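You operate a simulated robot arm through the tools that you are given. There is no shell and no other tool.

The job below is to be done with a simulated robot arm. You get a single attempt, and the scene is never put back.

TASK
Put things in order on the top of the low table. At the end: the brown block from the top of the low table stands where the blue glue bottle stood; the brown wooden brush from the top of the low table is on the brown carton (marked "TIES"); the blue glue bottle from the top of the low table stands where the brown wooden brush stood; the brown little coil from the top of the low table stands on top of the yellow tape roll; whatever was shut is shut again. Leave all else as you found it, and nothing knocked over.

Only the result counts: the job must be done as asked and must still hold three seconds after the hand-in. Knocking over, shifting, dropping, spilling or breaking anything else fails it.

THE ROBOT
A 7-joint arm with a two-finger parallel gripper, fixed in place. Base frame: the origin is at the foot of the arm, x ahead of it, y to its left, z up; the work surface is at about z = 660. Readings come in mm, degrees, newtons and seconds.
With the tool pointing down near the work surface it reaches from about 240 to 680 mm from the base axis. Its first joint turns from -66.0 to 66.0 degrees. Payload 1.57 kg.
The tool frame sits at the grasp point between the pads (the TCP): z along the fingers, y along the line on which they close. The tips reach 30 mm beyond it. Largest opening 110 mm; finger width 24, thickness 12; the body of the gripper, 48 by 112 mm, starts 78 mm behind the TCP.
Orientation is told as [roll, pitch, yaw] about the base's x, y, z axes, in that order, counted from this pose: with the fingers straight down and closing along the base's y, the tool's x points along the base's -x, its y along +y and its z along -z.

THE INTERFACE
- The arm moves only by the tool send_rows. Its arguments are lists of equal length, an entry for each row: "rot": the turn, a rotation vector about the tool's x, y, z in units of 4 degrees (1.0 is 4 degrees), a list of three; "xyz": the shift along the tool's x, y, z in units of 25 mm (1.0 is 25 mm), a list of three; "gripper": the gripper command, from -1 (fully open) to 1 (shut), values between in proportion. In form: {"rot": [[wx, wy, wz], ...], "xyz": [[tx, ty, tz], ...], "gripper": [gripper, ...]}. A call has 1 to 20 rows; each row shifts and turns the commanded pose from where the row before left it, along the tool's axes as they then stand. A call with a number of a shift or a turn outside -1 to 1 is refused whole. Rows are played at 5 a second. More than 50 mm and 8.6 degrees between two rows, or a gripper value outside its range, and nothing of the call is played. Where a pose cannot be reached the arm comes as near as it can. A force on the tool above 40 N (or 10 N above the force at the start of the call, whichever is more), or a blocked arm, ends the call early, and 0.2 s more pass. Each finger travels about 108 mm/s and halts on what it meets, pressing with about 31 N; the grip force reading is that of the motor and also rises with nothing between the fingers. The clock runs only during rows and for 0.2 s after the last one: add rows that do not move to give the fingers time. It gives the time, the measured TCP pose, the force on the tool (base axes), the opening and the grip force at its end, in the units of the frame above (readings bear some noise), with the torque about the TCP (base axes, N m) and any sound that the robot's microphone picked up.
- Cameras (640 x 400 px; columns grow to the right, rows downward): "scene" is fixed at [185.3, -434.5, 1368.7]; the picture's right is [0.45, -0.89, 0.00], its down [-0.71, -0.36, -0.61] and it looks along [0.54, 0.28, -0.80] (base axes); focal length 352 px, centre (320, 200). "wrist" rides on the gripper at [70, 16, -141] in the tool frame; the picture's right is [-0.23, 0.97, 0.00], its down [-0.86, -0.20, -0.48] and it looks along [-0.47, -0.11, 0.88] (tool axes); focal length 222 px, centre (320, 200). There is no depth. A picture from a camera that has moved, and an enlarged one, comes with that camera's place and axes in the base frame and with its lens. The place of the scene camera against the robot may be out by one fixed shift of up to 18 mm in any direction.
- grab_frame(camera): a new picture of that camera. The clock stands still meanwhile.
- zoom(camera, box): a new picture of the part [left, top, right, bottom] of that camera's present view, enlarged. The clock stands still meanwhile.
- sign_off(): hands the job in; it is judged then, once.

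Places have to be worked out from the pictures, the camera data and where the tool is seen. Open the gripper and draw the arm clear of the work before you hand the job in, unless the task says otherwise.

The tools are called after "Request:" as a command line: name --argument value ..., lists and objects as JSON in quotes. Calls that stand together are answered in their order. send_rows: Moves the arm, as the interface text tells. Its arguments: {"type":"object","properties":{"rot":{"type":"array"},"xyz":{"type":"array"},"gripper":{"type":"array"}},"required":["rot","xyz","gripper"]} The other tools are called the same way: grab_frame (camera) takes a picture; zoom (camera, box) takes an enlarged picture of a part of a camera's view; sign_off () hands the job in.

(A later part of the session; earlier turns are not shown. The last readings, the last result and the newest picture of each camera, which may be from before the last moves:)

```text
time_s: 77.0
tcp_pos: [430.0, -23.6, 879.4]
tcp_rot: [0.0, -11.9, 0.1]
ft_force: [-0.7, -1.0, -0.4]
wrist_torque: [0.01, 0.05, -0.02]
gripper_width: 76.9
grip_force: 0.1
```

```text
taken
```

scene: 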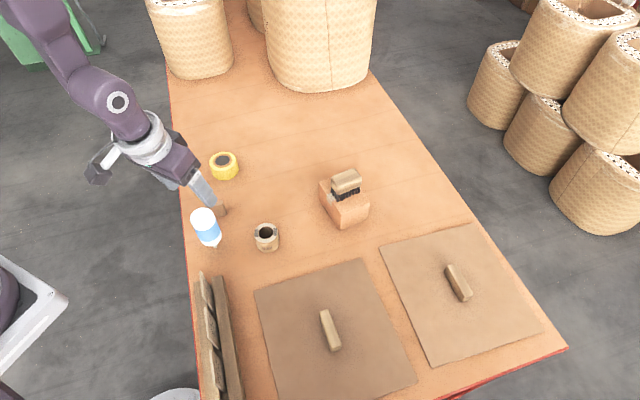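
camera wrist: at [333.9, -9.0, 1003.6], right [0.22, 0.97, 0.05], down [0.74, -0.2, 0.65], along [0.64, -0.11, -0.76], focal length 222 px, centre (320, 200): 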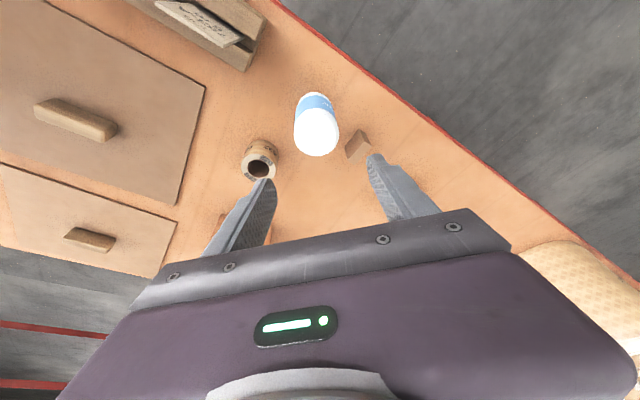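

The bottle stands on the brush's old spot. The block is about 40 x 15 x 34 mm at (512, 28) with its long axis at -48.5°. I'll move above it and yaw to -49°, keeping the 12° tilt.

Request:
send_rows --rot '[[0, 0, 0], [0, 0, 0], [0, 0, 0], [0, 0, 0], [0.1959, 0, 0.9217], [0.1959, 0, 0.9217], [0.1959, 0, 0.9217], [0.1959, 0, 0.9217], [0.1959, 0, 0.9217], [0.1959, 0, 0.9217], [0.1959, 0, 0.9217], [0.1959, 0, 0.9217], [0.1959, 0, 0.9217], [0.1959, 0, 0.9217], [0.1959, 0, 0.9217], [0.1959, 0, 0.9217], [0.1959, 0, 0.9217], [0, 0, 0]]' --xyz '[[-0.8025, 0.516, 0.1705], [-0.8025, 0.516, 0.1705], [-0.8025, 0.516, 0.1705], [-0.8025, 0.516, 0.1705], [0, 0, 0], [0, 0, 0], [0, 0, 0], [0, 0, 0], [0, 0, 0], [0, 0, 0], [0, 0, 0], [0, 0, 0], [0, 0, 0], [0, 0, 0], [0, 0, 0], [0, 0, 0], [0, 0, 0], [0, 0, 0]]' --gripper '[-0.4, -0.4, -0.4, -0.4, -0.2, 0, 0.2, 0.27, 0.27, 0.27, 0.27, 0.27, 0.27, 0.27, 0.27, 0.27, 0.27, 0.27]'

Request:
grab_frame --camera "wrist"

Request:
grab_frame --camera "scene"

```text
time_s: 80.8
tcp_pos: [513.3, 29.2, 879.7]
tcp_rot: [0.0, -12.0, -49.1]
ft_force: [0.0, -0.8, -0.3]
wrist_torque: [-0.06, -0.01, 0.02]
gripper_width: 40.3
grip_force: 0.0
```

```text
taken
camera wrist: at [462.7, 110.8, 1003.2], right [0.88, 0.47, 0.05], down [0.33, -0.69, 0.65], along [0.34, -0.55, -0.76], focal length 222 px, centre (320, 200)
```

wrist: 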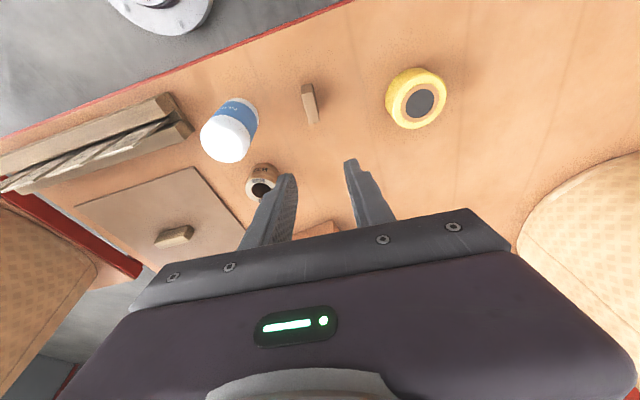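

```text
taken
```

scene: 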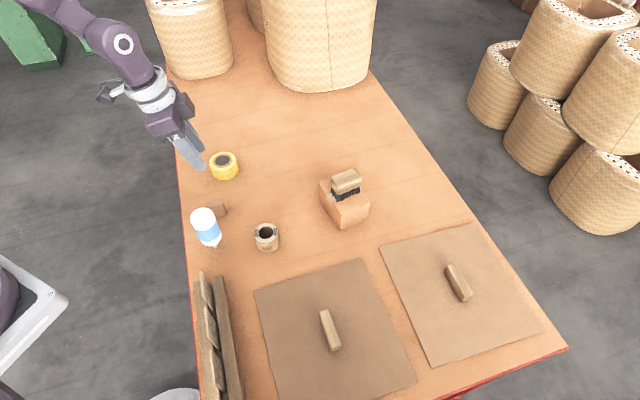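

I'll descend part way to z ~775 and measure the block again close up.

Request:
send_rows --rot '[[0, 0, 0], [0, 0, 0], [0, 0, 0], [0, 0, 0], [0, 0, 0], [0, 0, 0]]' --xyz '[[0.1746, 0, 0.8216], [0.1746, 0, 0.8216], [0.1746, 0, 0.8216], [0.1746, 0, 0.8216], [0.1746, 0, 0.8216], [0, 0, 0]]' --gripper '[0.27, 0.27, 0.27, 0.27, 0.27, 0.27]'

Request:
grab_frame --camera "wrist"

Request:
zoom --camera "wrist" --box '[250, 80, 410, 190]'

Request:
zoom --camera "scene" --box '[160, 150, 270, 250]'

```text
time_s: 82.2
tcp_pos: [513.7, 28.5, 774.4]
tcp_rot: [0.1, -12.0, -48.9]
ft_force: [-0.7, 0.5, 1.0]
wrist_torque: [-0.02, 0.02, 0.0]
gripper_width: 40.3
grip_force: 0.0
```

```text
taken
camera wrist: at [462.3, 111.1, 897.8], right [0.88, 0.47, 0.05], down [0.33, -0.69, 0.65], along [0.34, -0.55, -0.76], focal length 222 px, centre (320, 200)
```

wrist: 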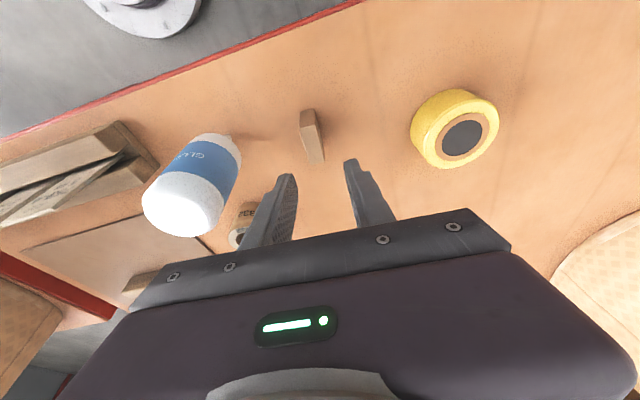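

```text
3.64 times, centred on (330, 135) of wrist
camera zoom: at [462.3, 111.1, 897.8], right [0.88, 0.47, 0.05], down [0.33, -0.69, 0.65], along [0.34, -0.55, -0.76], focal length 808 px, centre (284, 436)
```

zoom: 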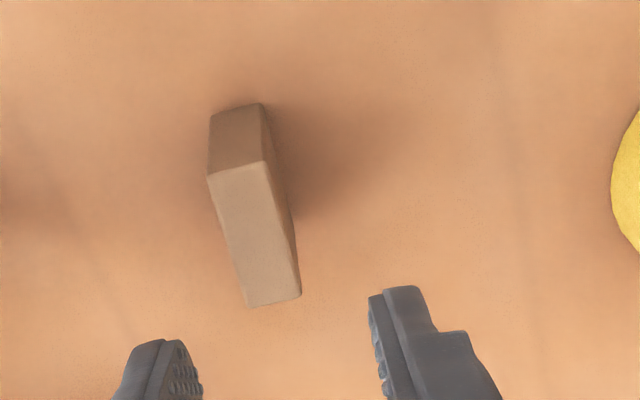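

```text
4.00 times, centred on (215, 200) of scene
camera zoom: at [185.3, -434.5, 1368.7], right [0.45, -0.89, 0.0], down [-0.71, -0.36, -0.61], along [0.54, 0.28, -0.8], focal length 1406 px, centre (740, 200)
```

zoom: 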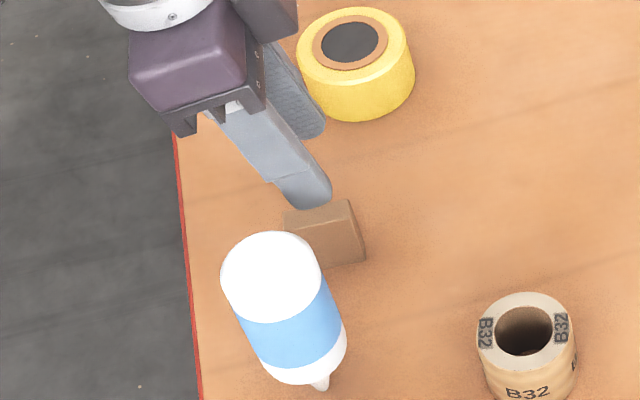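

The block's edges are parallel to the tool, and its centre is 4.7 mm toward tool -y. I'll correct and descend to z 695.

Request:
send_rows --rot '[[0, 0, 0], [0, 0, 0], [0, 0, 0], [0, 0, 0], [0, 0, 0], [0, 0, 0], [0, 0, 0]]' --xyz '[[-0.06, -0.19, 0.013], [0.166, 0, 0.78], [0.166, 0, 0.78], [0.166, 0, 0.78], [0.11, 0, 0.52], [0.05, 0, 0.235], [0, 0, 0]]' --gripper '[0.27, 0.27, 0.27, 0.27, 0.27, 0.27, 0.27]'

Request:
grab_frame --camera "wrist"

Request:
zoom --camera "scene" --box '[160, 150, 270, 250]'

```text
time_s: 83.8
tcp_pos: [510.4, 25.0, 695.1]
tcp_rot: [0.1, -12.0, -49.0]
ft_force: [0.4, 0.1, -0.6]
wrist_torque: [0.02, -0.04, -0.03]
gripper_width: 40.4
grip_force: 0.1
```

```text
taken
camera wrist: at [459.2, 106.9, 818.7], right [0.88, 0.47, 0.05], down [0.33, -0.69, 0.65], along [0.34, -0.55, -0.76], focal length 222 px, centre (320, 200)
```

wrist: 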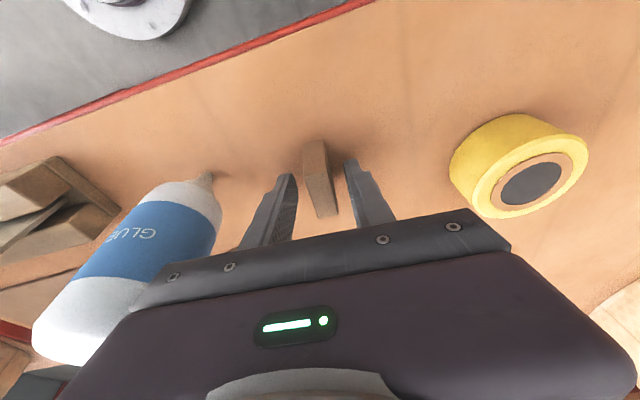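

```text
4.00 times, centred on (215, 200) of scene
camera zoom: at [185.3, -434.5, 1368.7], right [0.45, -0.89, 0.0], down [-0.71, -0.36, -0.61], along [0.54, 0.28, -0.8], focal length 1406 px, centre (740, 200)
```

zoom: 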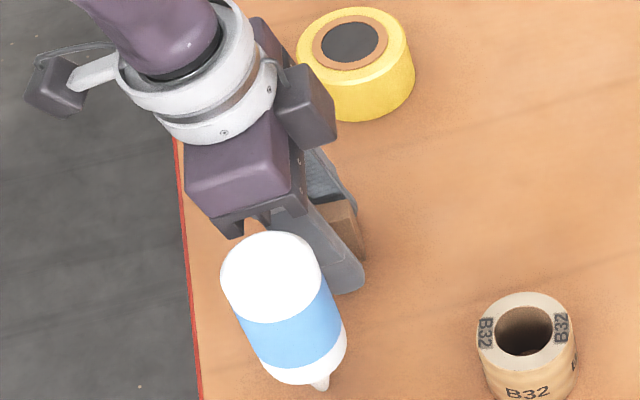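

The fingers straddle the block and the bottle is untouched. I'll close on the block slowly.

Request:
send_rows --rot '[[0, 0, 0], [0, 0, 0], [0, 0, 0], [0, 0, 0], [0, 0, 0], [0, 0, 0], [0, 0, 0], [0, 0, 0]]' --xyz '[[0, 0, 0], [0, 0, 0], [0, 0, 0], [0, 0, 0], [0, 0, 0], [0, 0, 0], [0, 0, 0], [0, 0, 0]]' --gripper '[0.4, 0.52, 0.6, 0.66, 0.7, 0.75, 0.9, 0.9]'

Request:
grab_frame --camera "wrist"

```text
time_s: 85.6
tcp_pos: [509.4, 24.1, 695.2]
tcp_rot: [-0.1, -12.1, -49.0]
ft_force: [-0.5, 0.3, -0.4]
wrist_torque: [-0.02, -0.02, 0.0]
gripper_width: 15.3
grip_force: 30.9
```

```text
taken
camera wrist: at [459.1, 106.9, 818.9], right [0.88, 0.47, 0.05], down [0.33, -0.69, 0.65], along [0.34, -0.55, -0.76], focal length 222 px, centre (320, 200)
```

wrist: 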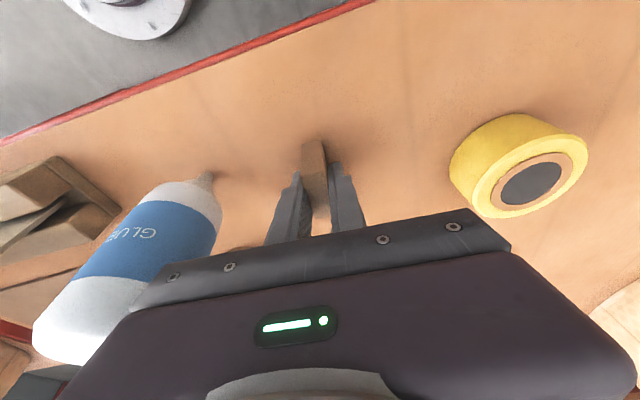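

The block is held at 15.3 mm. I'll lift it straight up and then yaw back to -4°.

Request:
send_rows --rot '[[0, 0, 0], [0, 0, 0], [0, 0, 0], [0, 0, 0], [0, 0, 0], [0, 0, 0], [0, 0, 0], [-0.1949, 0, -0.917], [-0.1949, 0, -0.917], [-0.1949, 0, -0.917], [-0.1949, 0, -0.917], [-0.1949, 0, -0.917], [-0.1949, 0, -0.917], [-0.1949, 0, -0.917], [-0.1949, 0, -0.917], [-0.1949, 0, -0.917], [-0.1949, 0, -0.917], [-0.1949, 0, -0.917], [-0.1949, 0, -0.917]]' --xyz '[[-0.05, 0, -0.235], [-0.18, 0, -0.848], [-0.18, 0, -0.848], [-0.18, 0, -0.848], [-0.18, 0, -0.848], [-0.18, 0, -0.848], [-0.18, 0, -0.848], [0, 0, 0], [0, 0, 0], [0, 0, 0], [0, 0, 0], [0, 0, 0], [0, 0, 0], [0, 0, 0], [0, 0, 0], [0, 0, 0], [0, 0, 0], [0, 0, 0], [0, 0, 0]]' --gripper '[0.9, 0.9, 0.9, 0.9, 0.9, 0.9, 0.9, 0.9, 0.9, 0.9, 0.9, 0.9, 0.9, 0.9, 0.9, 0.9, 0.9, 0.9, 0.9]'

Request:
grab_frame --camera "wrist"

Request:
grab_frame --camera "scene"

```text
time_s: 89.6
tcp_pos: [508.7, 24.8, 830.6]
tcp_rot: [0.2, -12.0, -3.9]
ft_force: [0.7, 0.1, -1.3]
wrist_torque: [-0.03, -0.01, -0.01]
gripper_width: 15.3
grip_force: 30.6
```

```text
taken
camera wrist: at [414.7, 45.6, 954.3], right [0.29, 0.96, 0.05], down [0.72, -0.25, 0.65], along [0.63, -0.15, -0.76], focal length 222 px, centre (320, 200)
```

wrist: 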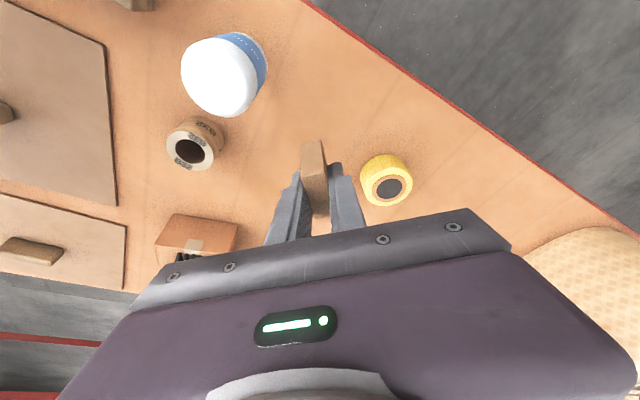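

```text
taken
```

scene: 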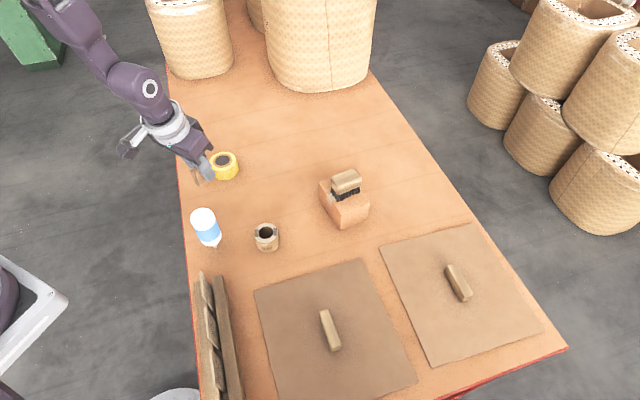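

I'll carry the block above the bottle's old place at (664, -41.5).

Request:
send_rows --rot '[[0, 0, 0], [0, 0, 0], [0, 0, 0], [0, 0, 0], [0, 0, 0], [0, 0, 0], [0, 0, 0], [0, 0, 0], [0, 0, 0], [0, 0, 0], [0, 0, 0]]' --xyz '[[-0.891, -0.316, 0.1895], [-0.891, -0.316, 0.1895], [-0.891, -0.316, 0.1895], [-0.891, -0.316, 0.1895], [-0.891, -0.316, 0.1895], [-0.891, -0.316, 0.1895], [-0.891, -0.316, 0.1895], [0.16, 0, 0.753], [0.16, 0, 0.753], [0.16, 0, 0.753], [0, 0, 0]]' --gripper '[0.9, 0.9, 0.9, 0.9, 0.9, 0.9, 0.9, 0.9, 0.9, 0.9, 0.9]'

Request:
grab_frame --camera "wrist"

Request:
grab_frame --camera "scene"

```text
time_s: 92.0
tcp_pos: [666.5, -42.2, 773.8]
tcp_rot: [0.1, -12.0, -4.1]
ft_force: [0.4, 0.0, -0.2]
wrist_torque: [0.05, -0.03, 0.02]
gripper_width: 15.0
grip_force: 30.8
```

```text
taken
camera wrist: at [570.4, -20.7, 897.1], right [0.29, 0.96, 0.05], down [0.72, -0.25, 0.65], along [0.63, -0.15, -0.76], focal length 222 px, centre (320, 200)
```

wrist: 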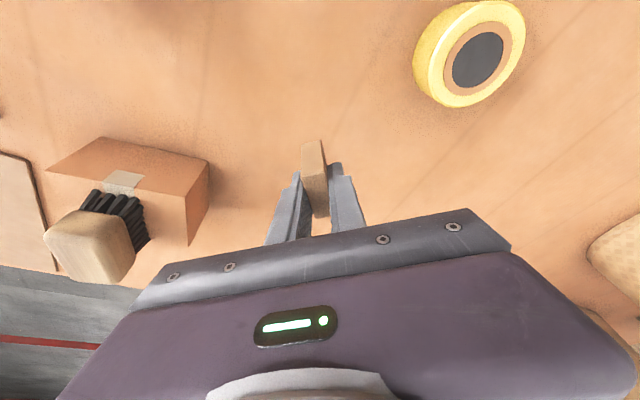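

```text
taken
```

scene: 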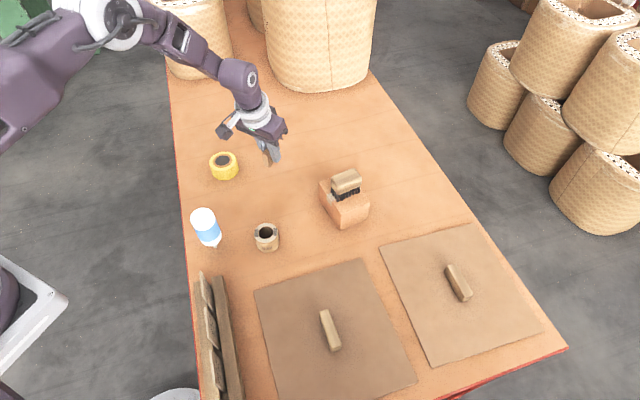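

On target within about 2 mm. I'll correct that and descend to about 4 mm above the table.

Request:
send_rows --rot '[[0, 0, 0], [0, 0, 0], [0, 0, 0], [0, 0, 0], [0, 0, 0], [0, 0, 0], [0, 0, 0]]' --xyz '[[0.1, 0.02, -0.02], [0.17, 0, 0.8], [0.17, 0, 0.8], [0.14, 0, 0.66], [0.1, 0, 0.47], [0.04, 0, 0.188], [0, 0, 0]]' --gripper '[0.9, 0.9, 0.9, 0.9, 0.9, 0.9, 0.9]'

Request:
zoom --camera "scene" --box '[220, 110, 320, 190]'

```text
time_s: 93.6
tcp_pos: [663.9, -41.0, 699.6]
tcp_rot: [0.1, -12.0, -4.0]
ft_force: [0.2, 1.0, 0.1]
wrist_torque: [0.06, 0.02, 0.01]
gripper_width: 14.8
grip_force: 30.9
```

```text
5.00 times, centred on (270, 150) of scene
camera zoom: at [185.3, -434.5, 1368.7], right [0.45, -0.89, 0.0], down [-0.71, -0.36, -0.61], along [0.54, 0.28, -0.8], focal length 1757 px, centre (570, 450)
```

zoom: 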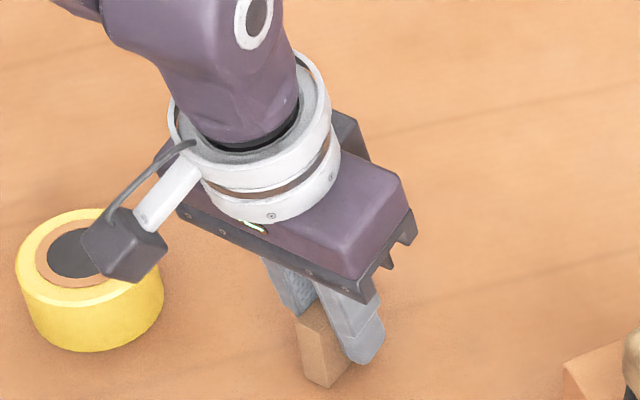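

About 4 mm to go. I'll feel down in 1 mm, then 0.5 mm steps.

Request:
send_rows --rot '[[0, 0, 0], [0, 0, 0], [0, 0, 0], [0, 0, 0]]' --xyz '[[0.0083, 0, 0.0391], [0.0083, 0, 0.0391], [0.0083, 0, 0.0391], [0, 0, 0]]' --gripper '[0.9, 0.9, 0.9, 0.9]'

Request:
send_rows --rot '[[0, 0, 0], [0, 0, 0]]' --xyz '[[0.0042, 0, 0.0196], [0, 0, 0]]' --gripper '[0.9, 0.9]'

Request:
send_rows --rot '[[0, 0, 0], [0, 0, 0]]' --xyz '[[0.0042, 0, 0.0196], [0, 0, 0]]' --gripper '[0.9, 0.9]'

```text
time_s: 94.6
tcp_pos: [664.2, -40.2, 696.2]
tcp_rot: [-0.1, -12.0, -4.0]
ft_force: [0.6, -0.5, -0.6]
wrist_torque: [0.02, -0.01, -0.01]
gripper_width: 15.2
grip_force: 30.9
```

```text
time_s: 95.2
tcp_pos: [663.0, -40.8, 696.0]
tcp_rot: [0.0, -12.0, -3.9]
ft_force: [-0.5, 0.3, 0.0]
wrist_torque: [0.01, -0.04, -0.02]
gripper_width: 15.2
grip_force: 31.2
```

```text
time_s: 95.8
tcp_pos: [662.5, -41.3, 695.2]
tcp_rot: [0.0, -11.9, -4.1]
ft_force: [0.3, 0.3, -0.4]
wrist_torque: [-0.02, 0.0, -0.01]
gripper_width: 14.9
grip_force: 30.5
```

Not touching yet. I'll continue with half-millimetre steps.

Request:
send_rows --rot '[[0, 0, 0], [0, 0, 0]]' --xyz '[[0.0042, 0, 0.0196], [0, 0, 0]]' --gripper '[0.9, 0.9]'

Request:
send_rows --rot '[[0, 0, 0], [0, 0, 0]]' --xyz '[[0.0021, 0, 0.0098], [0, 0, 0]]' --gripper '[0.9, 0.9]'

```text
time_s: 96.4
tcp_pos: [662.5, -40.7, 695.5]
tcp_rot: [0.1, -12.2, -4.0]
ft_force: [-2.4, -1.6, 8.3]
wrist_torque: [-0.04, 0.17, -0.02]
gripper_width: 15.0
grip_force: 30.8
```

```text
time_s: 97.0
tcp_pos: [662.4, -41.1, 697.0]
tcp_rot: [0.1, -12.1, -4.0]
ft_force: [1.3, 0.4, 6.0]
wrist_torque: [-0.01, 0.05, -0.01]
gripper_width: 15.1
grip_force: 30.3
```

Light contact at 6 N. I'll release the block and rise.

Request:
send_rows --rot '[[0, 0, 0], [0, 0, 0], [0, 0, 0], [0, 0, 0], [0, 0, 0], [0, 0, 0]]' --xyz '[[0, 0, 0], [0, 0, 0], [0, 0, 0], [0, 0, 0], [0, 0, 0], [0, 0, 0]]' --gripper '[0.76, 0.7, 0.6, 0.45, 0.3, 0.27]'

Request:
zoom --camera "wrist" --box '[240, 110, 400, 230]'

```text
time_s: 98.4
tcp_pos: [664.3, -41.0, 695.6]
tcp_rot: [0.0, -12.1, -4.0]
ft_force: [0.1, 0.5, 0.0]
wrist_torque: [0.02, 0.01, 0.02]
gripper_width: 40.1
grip_force: 0.0
```

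```text
3.33 times, centred on (320, 170) of wrist
camera zoom: at [567.7, -19.7, 818.6], right [0.29, 0.96, 0.05], down [0.72, -0.25, 0.65], along [0.63, -0.15, -0.76], focal length 740 px, centre (320, 300)
```

zoom: 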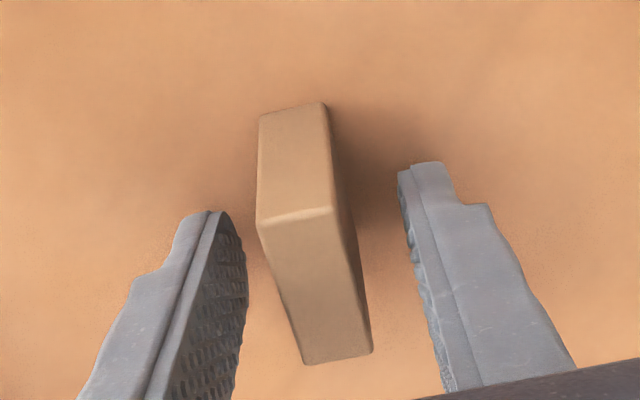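

The block stands free. I'll rise, untilt to vertical at yaw 0, and go above the coil near (494, -126).

Request:
send_rows --rot '[[0, 0, 0], [0, 0, 0], [0, 0, 0], [0, 0, 0], [0, 0, 0], [0, 0, 0], [0, 0, 0], [0, 1, 0], [0, 1, 0], [0, 1, 0], [0, 0, -1], [0, 0, 0], [0, 0, 0], [0, 0, 0], [0, 0, 0], [0, 0, 0], [0, 0, 0], [0, 0, 0], [0, 0, 0]]' --xyz '[[-0.05, 0, -0.235], [-0.18, 0, -0.848], [-0.18, 0, -0.848], [-0.18, 0, -0.848], [-0.18, 0, -0.848], [-0.18, 0, -0.848], [-0.18, 0, -0.848], [0, 0, 0], [0, 0, 0], [0, 0, 0], [0, 0, 0], [0.971, -0.486, 0], [0.971, -0.486, 0], [0.971, -0.486, 0], [0.971, -0.486, 0], [0.971, -0.486, 0], [0.971, -0.486, 0], [0.971, -0.486, 0], [0, 0, 0]]' --gripper '[0.27, 0.27, 0.27, 0.27, 0.27, 0.27, 0.27, 0.27, 0.27, 0.27, 0.2, 0, -0.2, -0.4, -0.5, -0.5, -0.5, -0.5, -0.5]'

Request:
grab_frame --camera "wrist"

Request:
grab_frame --camera "scene"

```text
time_s: 102.4
tcp_pos: [491.0, -127.7, 831.3]
tcp_rot: [0.1, 0.0, 0.1]
ft_force: [0.5, -0.5, -0.2]
wrist_torque: [-0.03, 0.0, 0.02]
gripper_width: 82.3
grip_force: 0.0
```

```text
taken
camera wrist: at [422.9, -113.1, 972.4], right [0.23, 0.97, 0.0], down [0.85, -0.2, 0.48], along [0.47, -0.11, -0.88], focal length 222 px, centre (320, 200)
```

wrist: 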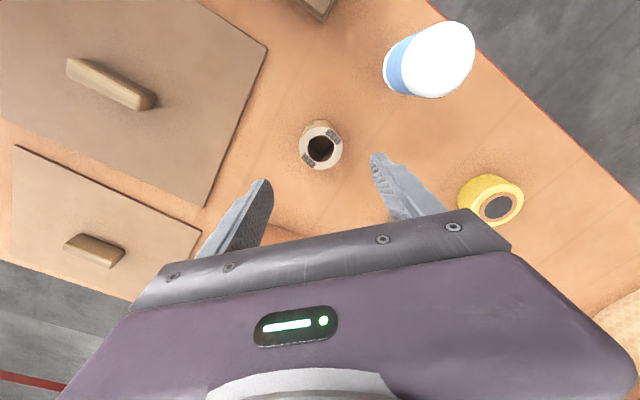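

```text
taken
```

scene: 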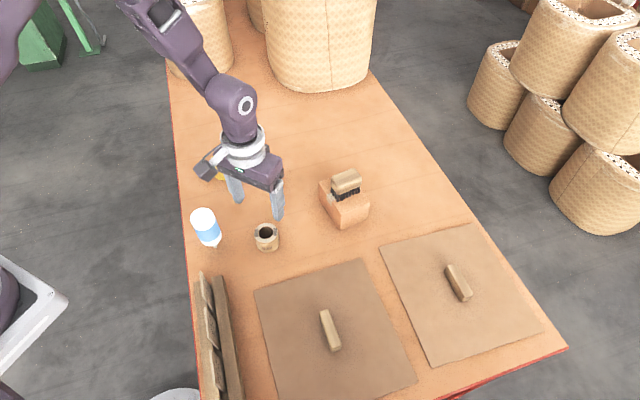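

I'll zoom in on the coil for centring.

Request:
zoom --camera "wrist" --box '[260, 100, 420, 200]'

```text
4.00 times, centred on (340, 150) of wrist
camera zoom: at [422.9, -113.1, 972.4], right [0.23, 0.97, 0.0], down [0.85, -0.2, 0.48], along [0.47, -0.11, -0.88], focal length 888 px, centre (240, 400)
```

zoom: 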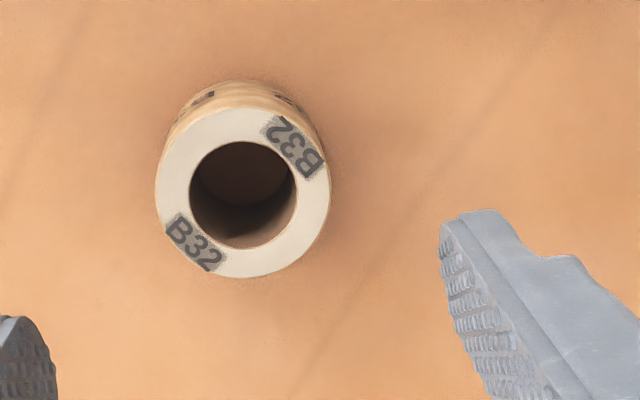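

The coil is centred exactly under the TCP, with a diameter of about 52 mm. I'll descend to z 697.

Request:
send_rows --rot '[[0, 0, 0], [0, 0, 0], [0, 0, 0], [0, 0, 0], [0, 0, 0], [0, 0, 0], [0, 0, 0], [0, 0, 0]]' --xyz '[[0, 0, 0.9], [0, 0, 0.9], [0, 0, 0.9], [0, 0, 0.9], [0, 0, 0.9], [0, 0, 0.6], [0, 0, 0.27], [0, 0, 0]]' --gripper '[-0.5, -0.5, -0.5, -0.5, -0.5, -0.5, -0.5, -0.5]'

Request:
grab_frame --camera "wrist"

Request:
zoom --camera "scene" --box '[180, 150, 320, 270]'

```text
time_s: 104.2
tcp_pos: [493.2, -127.0, 697.1]
tcp_rot: [0.0, -0.1, -0.1]
ft_force: [0.1, -0.1, -1.0]
wrist_torque: [0.04, -0.01, 0.02]
gripper_width: 82.6
grip_force: 0.1
```

```text
taken
camera wrist: at [423.6, -111.7, 837.5], right [0.23, 0.97, 0.0], down [0.85, -0.2, 0.48], along [0.47, -0.11, -0.88], focal length 222 px, centre (320, 200)
```

wrist: 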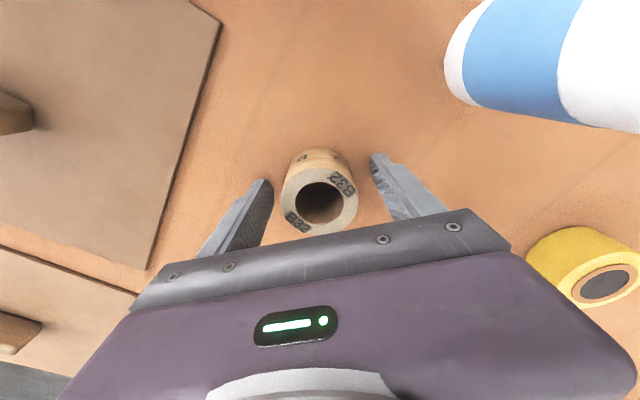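

```text
3.33 times, centred on (250, 210) of scene
camera zoom: at [185.3, -434.5, 1368.7], right [0.45, -0.89, 0.0], down [-0.71, -0.36, -0.61], along [0.54, 0.28, -0.8], focal length 1172 px, centre (553, 167)
```

zoom: 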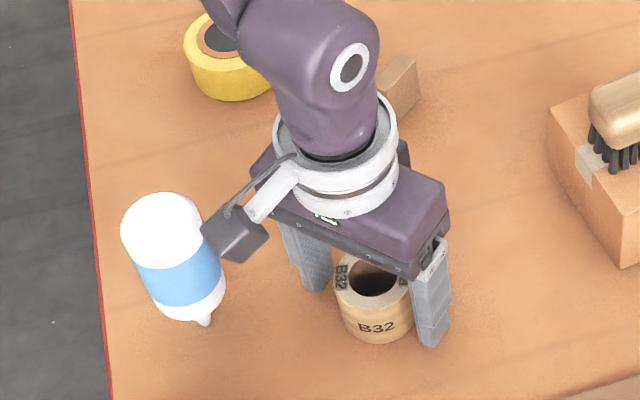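

Straddling the coil cleanly. I'll close gently.

Request:
send_rows --rot '[[0, 0, 0], [0, 0, 0], [0, 0, 0], [0, 0, 0], [0, 0, 0], [0, 0, 0], [0, 0, 0], [0, 0, 0]]' --xyz '[[0, 0, 0], [0, 0, 0], [0, 0, 0], [0, 0, 0], [0, 0, 0], [0, 0, 0], [0, 0, 0], [0, 0, 0]]' --gripper '[-0.3, -0.15, -0.05, 0.0, 0.05, 0.1, 0.25, 0.3]'

Request:
send_rows --rot '[[0, 0, 0], [0, 0, 0], [0, 0, 0], [0, 0, 0], [0, 0, 0], [0, 0, 0], [0, 0, 0]]' --xyz '[[0, 0, -0.3], [0, 0, -0.9], [0, 0, -0.9], [0, 0, -0.9], [0, 0, -0.9], [0, 0, -0.9], [0, 0, 0]]' --gripper '[0.3, 0.3, 0.3, 0.3, 0.3, 0.3, 0.3]'

Request:
grab_frame --camera "wrist"

Request:
grab_frame --camera "scene"

```text
time_s: 106.0
tcp_pos: [492.5, -126.7, 696.1]
tcp_rot: [0.0, 0.0, 0.0]
ft_force: [-0.2, -1.7, 2.7]
wrist_torque: [-0.1, -0.01, 0.04]
gripper_width: 53.1
grip_force: 31.1
```

```text
time_s: 107.6
tcp_pos: [491.7, -126.5, 815.9]
tcp_rot: [0.1, -0.1, -0.1]
ft_force: [0.1, 0.6, -1.8]
wrist_torque: [0.03, 0.0, -0.03]
gripper_width: 53.4
grip_force: 31.1
```

```text
taken
camera wrist: at [424.5, -112.5, 957.3], right [0.23, 0.97, 0.0], down [0.86, -0.2, 0.48], along [0.47, -0.11, -0.88], focal length 222 px, centre (320, 200)
```

wrist: 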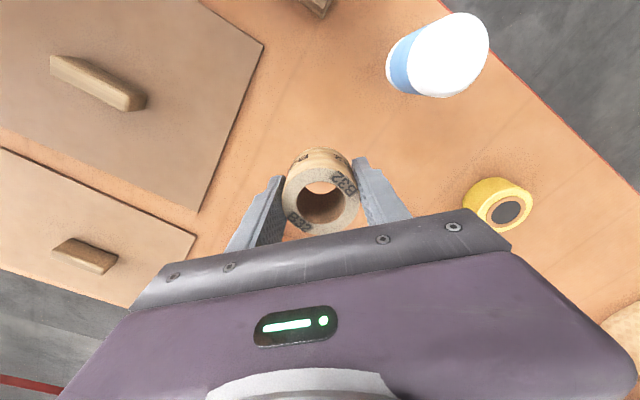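

```text
taken
```

scene: 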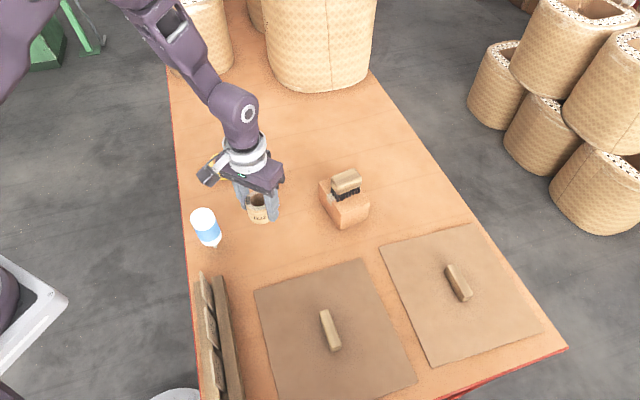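

Coil is held securely, with its bottom about 36.5 mm below the TCP. I'll carry it above the tape roll near (634, 99).

Request:
send_rows --rot '[[0, 0, 0], [0, 0, 0], [0, 0, 0], [0, 0, 0], [0, 0, 0], [0, 0, 0], [0, 0, 0], [0, 0, 0], [0, 0, 0], [0, 0, 0], [0, 0, 0]]' --xyz '[[-0.568, 0.9, -0.08], [-0.568, 0.9, -0.08], [-0.568, 0.9, -0.08], [-0.568, 0.9, -0.08], [-0.568, 0.9, -0.08], [-0.568, 0.9, -0.08], [-0.568, 0.9, -0.08], [-0.568, 0.9, -0.08], [-0.568, 0.9, -0.08], [-0.568, 0.9, -0.08], [0, 0, 0]]' --gripper '[0.3, 0.3, 0.3, 0.3, 0.3, 0.3, 0.3, 0.3, 0.3, 0.3, 0.3]'

Request:
grab_frame --camera "wrist"

Request:
zoom --camera "scene" --box '[180, 80, 300, 190]'

```text
time_s: 110.0
tcp_pos: [635.4, 99.2, 836.9]
tcp_rot: [0.0, 0.0, 0.0]
ft_force: [0.0, -0.7, -1.5]
wrist_torque: [-0.01, 0.01, -0.01]
gripper_width: 53.3
grip_force: 31.4
```

```text
taken
camera wrist: at [566.7, 113.8, 977.2], right [0.23, 0.97, 0.0], down [0.86, -0.2, 0.48], along [0.47, -0.11, -0.88], focal length 222 px, centre (320, 200)
```

wrist: 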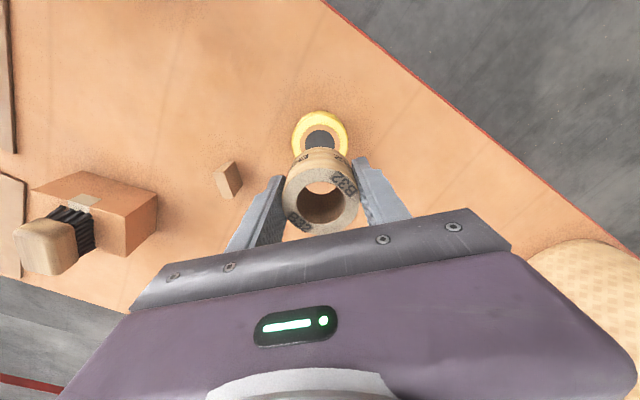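

```text
3.64 times, centred on (240, 135) of scene
camera zoom: at [185.4, -434.5, 1368.7], right [0.45, -0.89, 0.0], down [-0.71, -0.36, -0.61], along [0.54, 0.28, -0.8], focal length 1278 px, centre (611, 436)
```

zoom: 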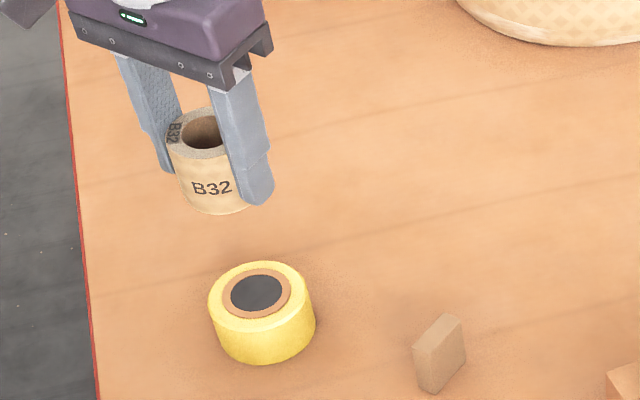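

I'll zoom in on the tape roll beneath the coil to measure the offset.

Request:
zoom --camera "wrist" --box '[260, 95, 380, 170]'

```text
5.33 times, centred on (320, 132) of wrist
camera zoom: at [566.7, 113.8, 977.2], right [0.23, 0.97, 0.0], down [0.86, -0.2, 0.48], along [0.47, -0.11, -0.88], focal length 1185 px, centre (320, 560)
```

zoom: 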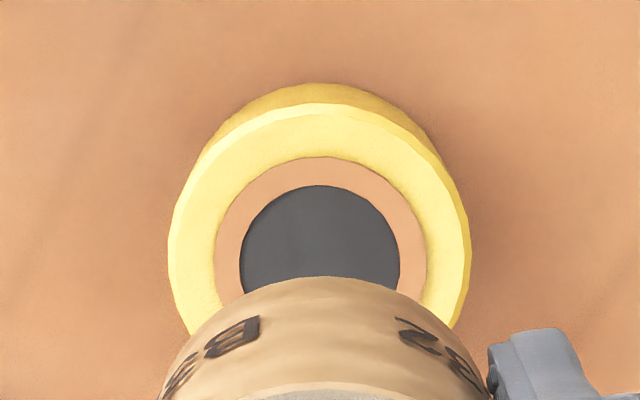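

The tape centre is within 2 mm of the coil's axis, outer radius 35 mm and hole 18 mm against the coil's 26 mm radius. I'll nudge and lower to about 10 mm above the tape top.

Request:
send_rows --rot '[[0, 0, 0], [0, 0, 0], [0, 0, 0], [0, 0, 0], [0, 0, 0], [0, 0, 0]]' --xyz '[[0.08, -0.016, 0], [0, 0, 0.9], [0, 0, 0.9], [0, 0, 0.9], [0, 0, 0.6], [0, 0, 0]]' --gripper '[0.3, 0.3, 0.3, 0.3, 0.3, 0.3]'

Request:
grab_frame --camera "wrist"

Request:
zoom --camera "scene" --box '[180, 110, 280, 190]'

```text
time_s: 111.4
tcp_pos: [633.8, 99.1, 752.6]
tcp_rot: [0.1, 0.1, 0.0]
ft_force: [-0.3, 0.5, -0.6]
wrist_torque: [0.01, -0.03, -0.05]
gripper_width: 53.3
grip_force: 31.5
```

```text
taken
camera wrist: at [565.0, 112.1, 894.7], right [0.23, 0.97, 0.0], down [0.85, -0.2, 0.48], along [0.47, -0.11, -0.88], focal length 222 px, centre (320, 200)
```

wrist: 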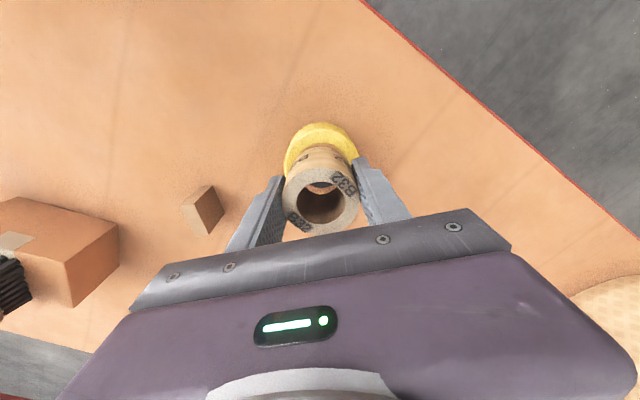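

```text
5.00 times, centred on (230, 150) of scene
camera zoom: at [185.3, -434.5, 1368.7], right [0.45, -0.89, 0.0], down [-0.71, -0.36, -0.61], along [0.54, 0.28, -0.8], focal length 1757 px, centre (770, 450)
```

zoom: 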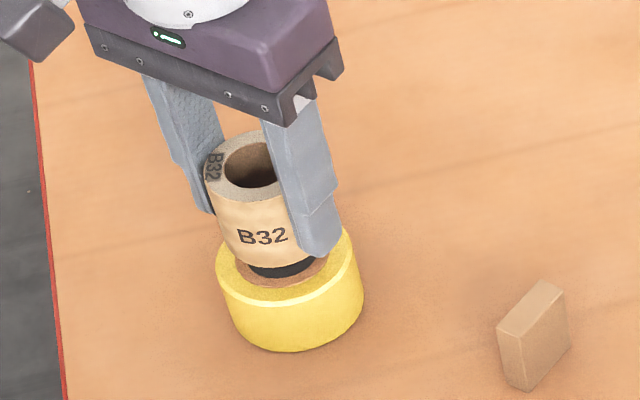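

Aligned above the tape. I'll lower 8 mm, then feel for contact in 1 mm steps.

Request:
send_rows --rot '[[0, 0, 0], [0, 0, 0], [0, 0, 0]]' --xyz '[[0, 0, 0.16], [0, 0, 0.16], [0, 0, 0]]' --gripper '[0.3, 0.3, 0.3]'

Request:
send_rows --rot '[[0, 0, 0], [0, 0, 0]]' --xyz '[[0, 0, 0.04], [0, 0, 0]]' --gripper '[0.3, 0.3]'

Request:
send_rows --rot '[[0, 0, 0], [0, 0, 0]]' --xyz '[[0, 0, 0.04], [0, 0, 0]]' --gripper '[0.3, 0.3]'

```text
time_s: 112.2
tcp_pos: [633.7, 98.8, 746.4]
tcp_rot: [0.1, 0.0, 0.0]
ft_force: [0.4, -0.9, -1.3]
wrist_torque: [0.02, 0.02, -0.02]
gripper_width: 53.6
grip_force: 30.9
```

```text
time_s: 112.8
tcp_pos: [633.3, 98.9, 745.0]
tcp_rot: [0.1, -0.1, 0.1]
ft_force: [0.0, 0.4, -2.2]
wrist_torque: [0.0, -0.01, -0.02]
gripper_width: 53.4
grip_force: 30.8
```

```text
time_s: 113.4
tcp_pos: [633.5, 99.2, 743.8]
tcp_rot: [0.1, 0.0, 0.1]
ft_force: [-0.5, 0.0, -1.5]
wrist_torque: [-0.02, 0.01, 0.01]
gripper_width: 53.0
grip_force: 31.2
```

No contact yet at 743.8. I'll continue.

Request:
send_rows --rot '[[0, 0, 0], [0, 0, 0]]' --xyz '[[0, 0, 0.04], [0, 0, 0]]' --gripper '[0.3, 0.3]'

Request:
send_rows --rot '[[0, 0, 0], [0, 0, 0]]' --xyz '[[0, 0, 0.04], [0, 0, 0]]' --gripper '[0.3, 0.3]'

Request:
send_rows --rot '[[0, 0, 0], [0, 0, 0]]' --xyz '[[0, 0, 0.02], [0, 0, 0]]' --gripper '[0.3, 0.3]'

```text
time_s: 114.0
tcp_pos: [632.6, 98.5, 744.1]
tcp_rot: [0.0, -0.1, -0.1]
ft_force: [0.2, -0.9, -0.9]
wrist_torque: [-0.02, 0.0, -0.02]
gripper_width: 53.1
grip_force: 31.0
```

```text
time_s: 114.6
tcp_pos: [632.5, 96.9, 742.5]
tcp_rot: [0.1, 0.0, 0.0]
ft_force: [0.4, -0.1, -2.6]
wrist_torque: [0.0, 0.01, 0.0]
gripper_width: 53.2
grip_force: 30.8
```

```text
time_s: 115.2
tcp_pos: [633.5, 98.0, 740.6]
tcp_rot: [0.0, 0.0, -0.1]
ft_force: [-0.2, 0.6, -1.7]
wrist_torque: [-0.04, 0.0, 0.03]
gripper_width: 53.2
grip_force: 31.4
```

Still free at 740.6. A few more half-millimetre steps.

Request:
send_rows --rot '[[0, 0, 0], [0, 0, 0]]' --xyz '[[0, 0, 0.02], [0, 0, 0]]' --gripper '[0.3, 0.3]'

Request:
send_rows --rot '[[0, 0, 0], [0, 0, 0]]' --xyz '[[0, 0, 0.02], [0, 0, 0]]' --gripper '[0.3, 0.3]'

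Request:
zoom --camera "scene" --box '[190, 120, 270, 190]'

```text
time_s: 115.8
tcp_pos: [633.4, 98.0, 741.0]
tcp_rot: [0.1, 0.1, 0.1]
ft_force: [-0.2, -0.9, -1.0]
wrist_torque: [0.03, -0.01, -0.03]
gripper_width: 53.2
grip_force: 30.8
```

```text
time_s: 116.4
tcp_pos: [633.0, 98.4, 740.5]
tcp_rot: [-0.1, 0.0, 0.1]
ft_force: [-0.5, -0.4, -1.1]
wrist_torque: [0.01, -0.03, 0.01]
gripper_width: 53.1
grip_force: 30.8
```

```text
5.71 times, centred on (230, 155) of scene
camera zoom: at [185.3, -434.5, 1368.7], right [0.45, -0.89, 0.0], down [-0.71, -0.36, -0.61], along [0.54, 0.28, -0.8], focal length 2008 px, centre (834, 457)
```

zoom: 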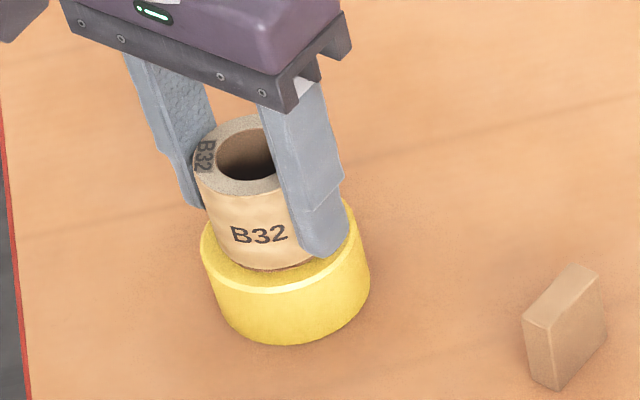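

The coil seems nearly on. I'll zoom more closely to check both centring and gap.

Request:
zoom --camera "scene" --box '[208, 135, 248, 185]'

Request:
zoom --camera "wrist" --box '[260, 110, 380, 250]'

```text
8.00 times, centred on (228, 160) of scene
camera zoom: at [185.3, -434.5, 1368.7], right [0.45, -0.89, 0.0], down [-0.71, -0.36, -0.61], along [0.54, 0.28, -0.8], focal length 2812 px, centre (1056, 520)
```

zoom: 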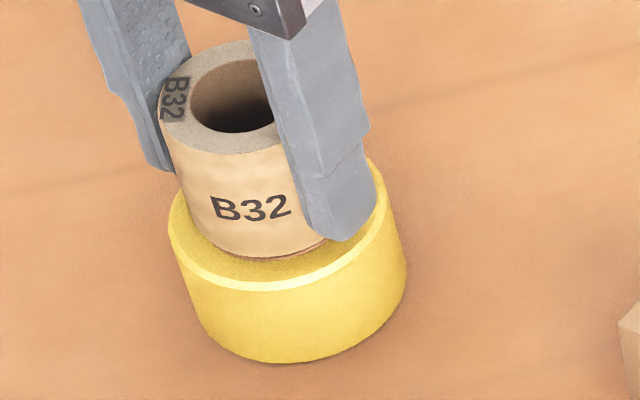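

```text
2.86 times, centred on (320, 180) of wrist
camera zoom: at [564.3, 112.7, 881.5], right [0.23, 0.97, 0.0], down [0.85, -0.2, 0.48], along [0.47, -0.11, -0.88], focal length 635 px, centre (320, 257)
```

zoom: 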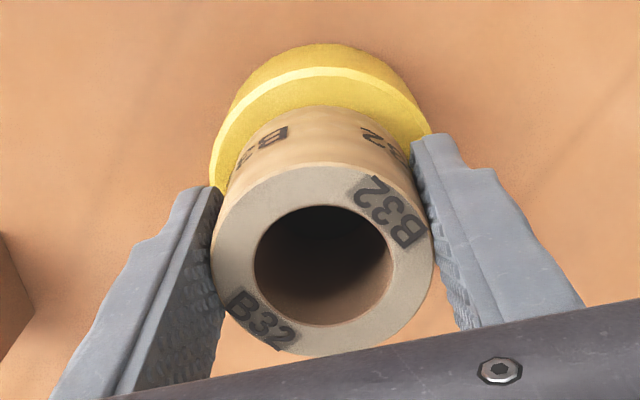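

Centring is within about 2 mm and a small gap seems to remain. I'll keep lowering in 0.5 mm steps.

Request:
send_rows --rot '[[0, 0, 0], [0, 0, 0]]' --xyz '[[0, 0, 0.02], [0, 0, 0]]' --gripper '[0.3, 0.3]'

Request:
send_rows --rot '[[0, 0, 0], [0, 0, 0]]' --xyz '[[0, 0, 0.02], [0, 0, 0]]' --gripper '[0.3, 0.3]'

Request:
send_rows --rot '[[0, 0, 0], [0, 0, 0]]' --xyz '[[0, 0, 0.02], [0, 0, 0]]' --gripper '[0.3, 0.3]'

```text
time_s: 117.0
tcp_pos: [633.1, 99.4, 739.9]
tcp_rot: [0.1, 0.0, 0.0]
ft_force: [-0.2, 0.0, -1.1]
wrist_torque: [0.01, -0.02, -0.01]
gripper_width: 53.0
grip_force: 31.1
```

```text
time_s: 117.6
tcp_pos: [633.3, 97.4, 740.6]
tcp_rot: [0.1, 0.0, 0.0]
ft_force: [0.5, -0.2, -0.7]
wrist_torque: [0.02, -0.01, -0.01]
gripper_width: 53.1
grip_force: 31.3
```

```text
time_s: 118.2
tcp_pos: [632.5, 97.7, 740.2]
tcp_rot: [0.0, 0.0, 0.0]
ft_force: [0.4, 0.7, -1.6]
wrist_torque: [0.01, 0.02, 0.0]
gripper_width: 53.1
grip_force: 30.8
```

Still free. I'll continue down in the same steps.

Request:
send_rows --rot '[[0, 0, 0], [0, 0, 0]]' --xyz '[[0, 0, 0.03], [0, 0, 0]]' --gripper '[0.3, 0.3]'

Request:
send_rows --rot '[[0, 0, 0], [0, 0, 0]]' --xyz '[[0, 0, 0.03], [0, 0, 0]]' --gripper '[0.3, 0.3]'

Request:
zoom --camera "scene" --box '[208, 135, 248, 185]'

```text
time_s: 118.8
tcp_pos: [634.0, 98.4, 738.9]
tcp_rot: [0.0, 0.0, 0.0]
ft_force: [0.1, 0.0, -2.5]
wrist_torque: [-0.01, -0.02, 0.01]
gripper_width: 53.2
grip_force: 30.9
```

```text
time_s: 119.4
tcp_pos: [631.9, 98.3, 736.5]
tcp_rot: [0.0, 0.0, -0.1]
ft_force: [-1.3, -0.1, -1.0]
wrist_torque: [0.01, 0.0, -0.01]
gripper_width: 53.3
grip_force: 31.6
```

```text
8.00 times, centred on (228, 160) of scene
camera zoom: at [185.3, -434.5, 1368.7], right [0.45, -0.89, 0.0], down [-0.71, -0.36, -0.61], along [0.54, 0.28, -0.8], focal length 2812 px, centre (1056, 520)
```

zoom: 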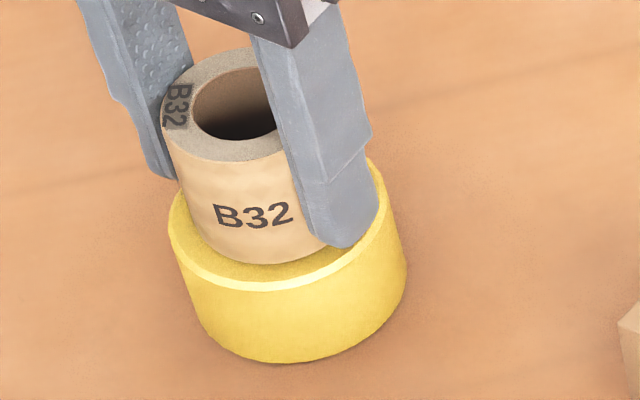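

Brown core is now hidden, so the gap is closing. I'll continue down.

Request:
send_rows --rot '[[0, 0, 0], [0, 0, 0]]' --xyz '[[0, 0, 0.03], [0, 0, 0]]' --gripper '[0.3, 0.3]'

Request:
send_rows --rot '[[0, 0, 0], [0, 0, 0]]' --xyz '[[0, 0, 0.02], [0, 0, 0]]' --gripper '[0.3, 0.3]'

Request:
send_rows --rot '[[0, 0, 0], [0, 0, 0]]' --xyz '[[0, 0, 0.02], [0, 0, 0]]' --gripper '[0.3, 0.3]'

```text
time_s: 120.0
tcp_pos: [632.1, 97.7, 737.9]
tcp_rot: [0.0, 0.0, 0.0]
ft_force: [0.3, -0.1, -1.1]
wrist_torque: [0.02, 0.02, 0.03]
gripper_width: 53.4
grip_force: 30.7
```

```text
time_s: 120.6
tcp_pos: [631.7, 98.8, 737.1]
tcp_rot: [0.0, -0.1, 0.1]
ft_force: [-0.5, -0.7, -0.4]
wrist_torque: [-0.05, -0.01, -0.02]
gripper_width: 53.5
grip_force: 31.4
```

```text
time_s: 121.2
tcp_pos: [633.7, 98.7, 737.3]
tcp_rot: [0.1, 0.1, 0.1]
ft_force: [-2.4, 1.7, 6.3]
wrist_torque: [-0.07, 0.15, 0.01]
gripper_width: 53.3
grip_force: 31.0
```

Contact at 6 N. The coil is on the tape, so I'll release it slowly.

Request:
send_rows --rot '[[0, 0, 0], [0, 0, 0], [0, 0, 0], [0, 0, 0], [0, 0, 0], [0, 0, 0], [0, 0, 0], [0, 0, 0], [0, 0, 0]]' --xyz '[[0, 0, 0], [0, 0, 0], [0, 0, 0], [0, 0, 0], [0, 0, 0], [0, 0, 0], [0, 0, 0], [0, 0, 0], [0, 0, 0]]' --gripper '[0.06, 0.04, 0.02, 0.0, -0.03, -0.06, -0.15, -0.3, -0.4]'

Request:
zoom --camera "scene" --box '[200, 125, 260, 190]'

Request:
zoom --camera "wrist" --box '[240, 100, 400, 250]'

```text
time_s: 123.2
tcp_pos: [632.0, 98.6, 736.4]
tcp_rot: [0.0, -0.1, 0.0]
ft_force: [0.3, 0.1, -0.1]
wrist_torque: [-0.02, 0.01, 0.01]
gripper_width: 77.2
grip_force: 0.0
```

```text
6.15 times, centred on (230, 158) of scene
camera zoom: at [185.3, -434.5, 1368.7], right [0.45, -0.89, 0.0], down [-0.71, -0.36, -0.61], along [0.54, 0.28, -0.8], focal length 2163 px, centre (874, 462)
```

zoom: 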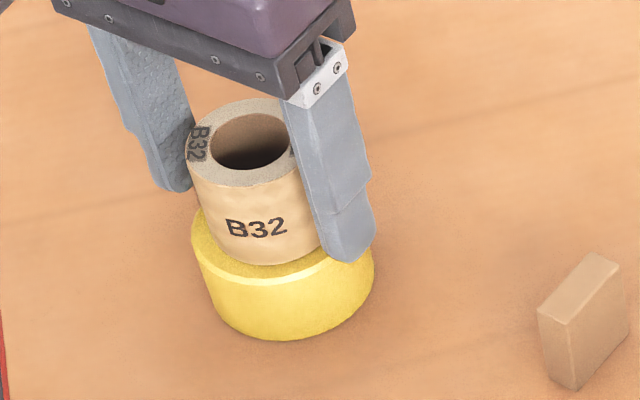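

```text
2.67 times, centred on (320, 175) of wrist
camera zoom: at [564.4, 112.7, 877.5], right [0.23, 0.97, 0.0], down [0.85, -0.2, 0.48], along [0.47, -0.11, -0.88], focal length 592 px, centre (320, 267)
```

zoom: 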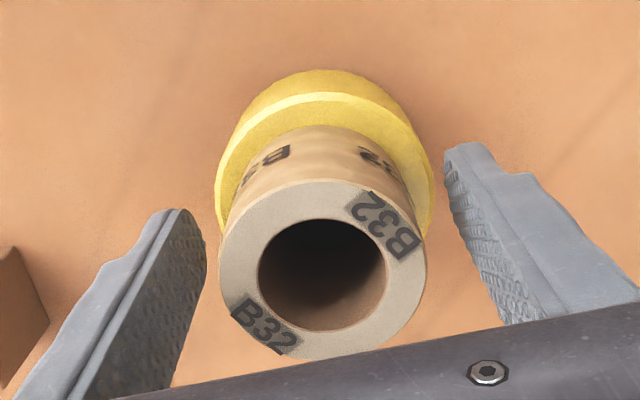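

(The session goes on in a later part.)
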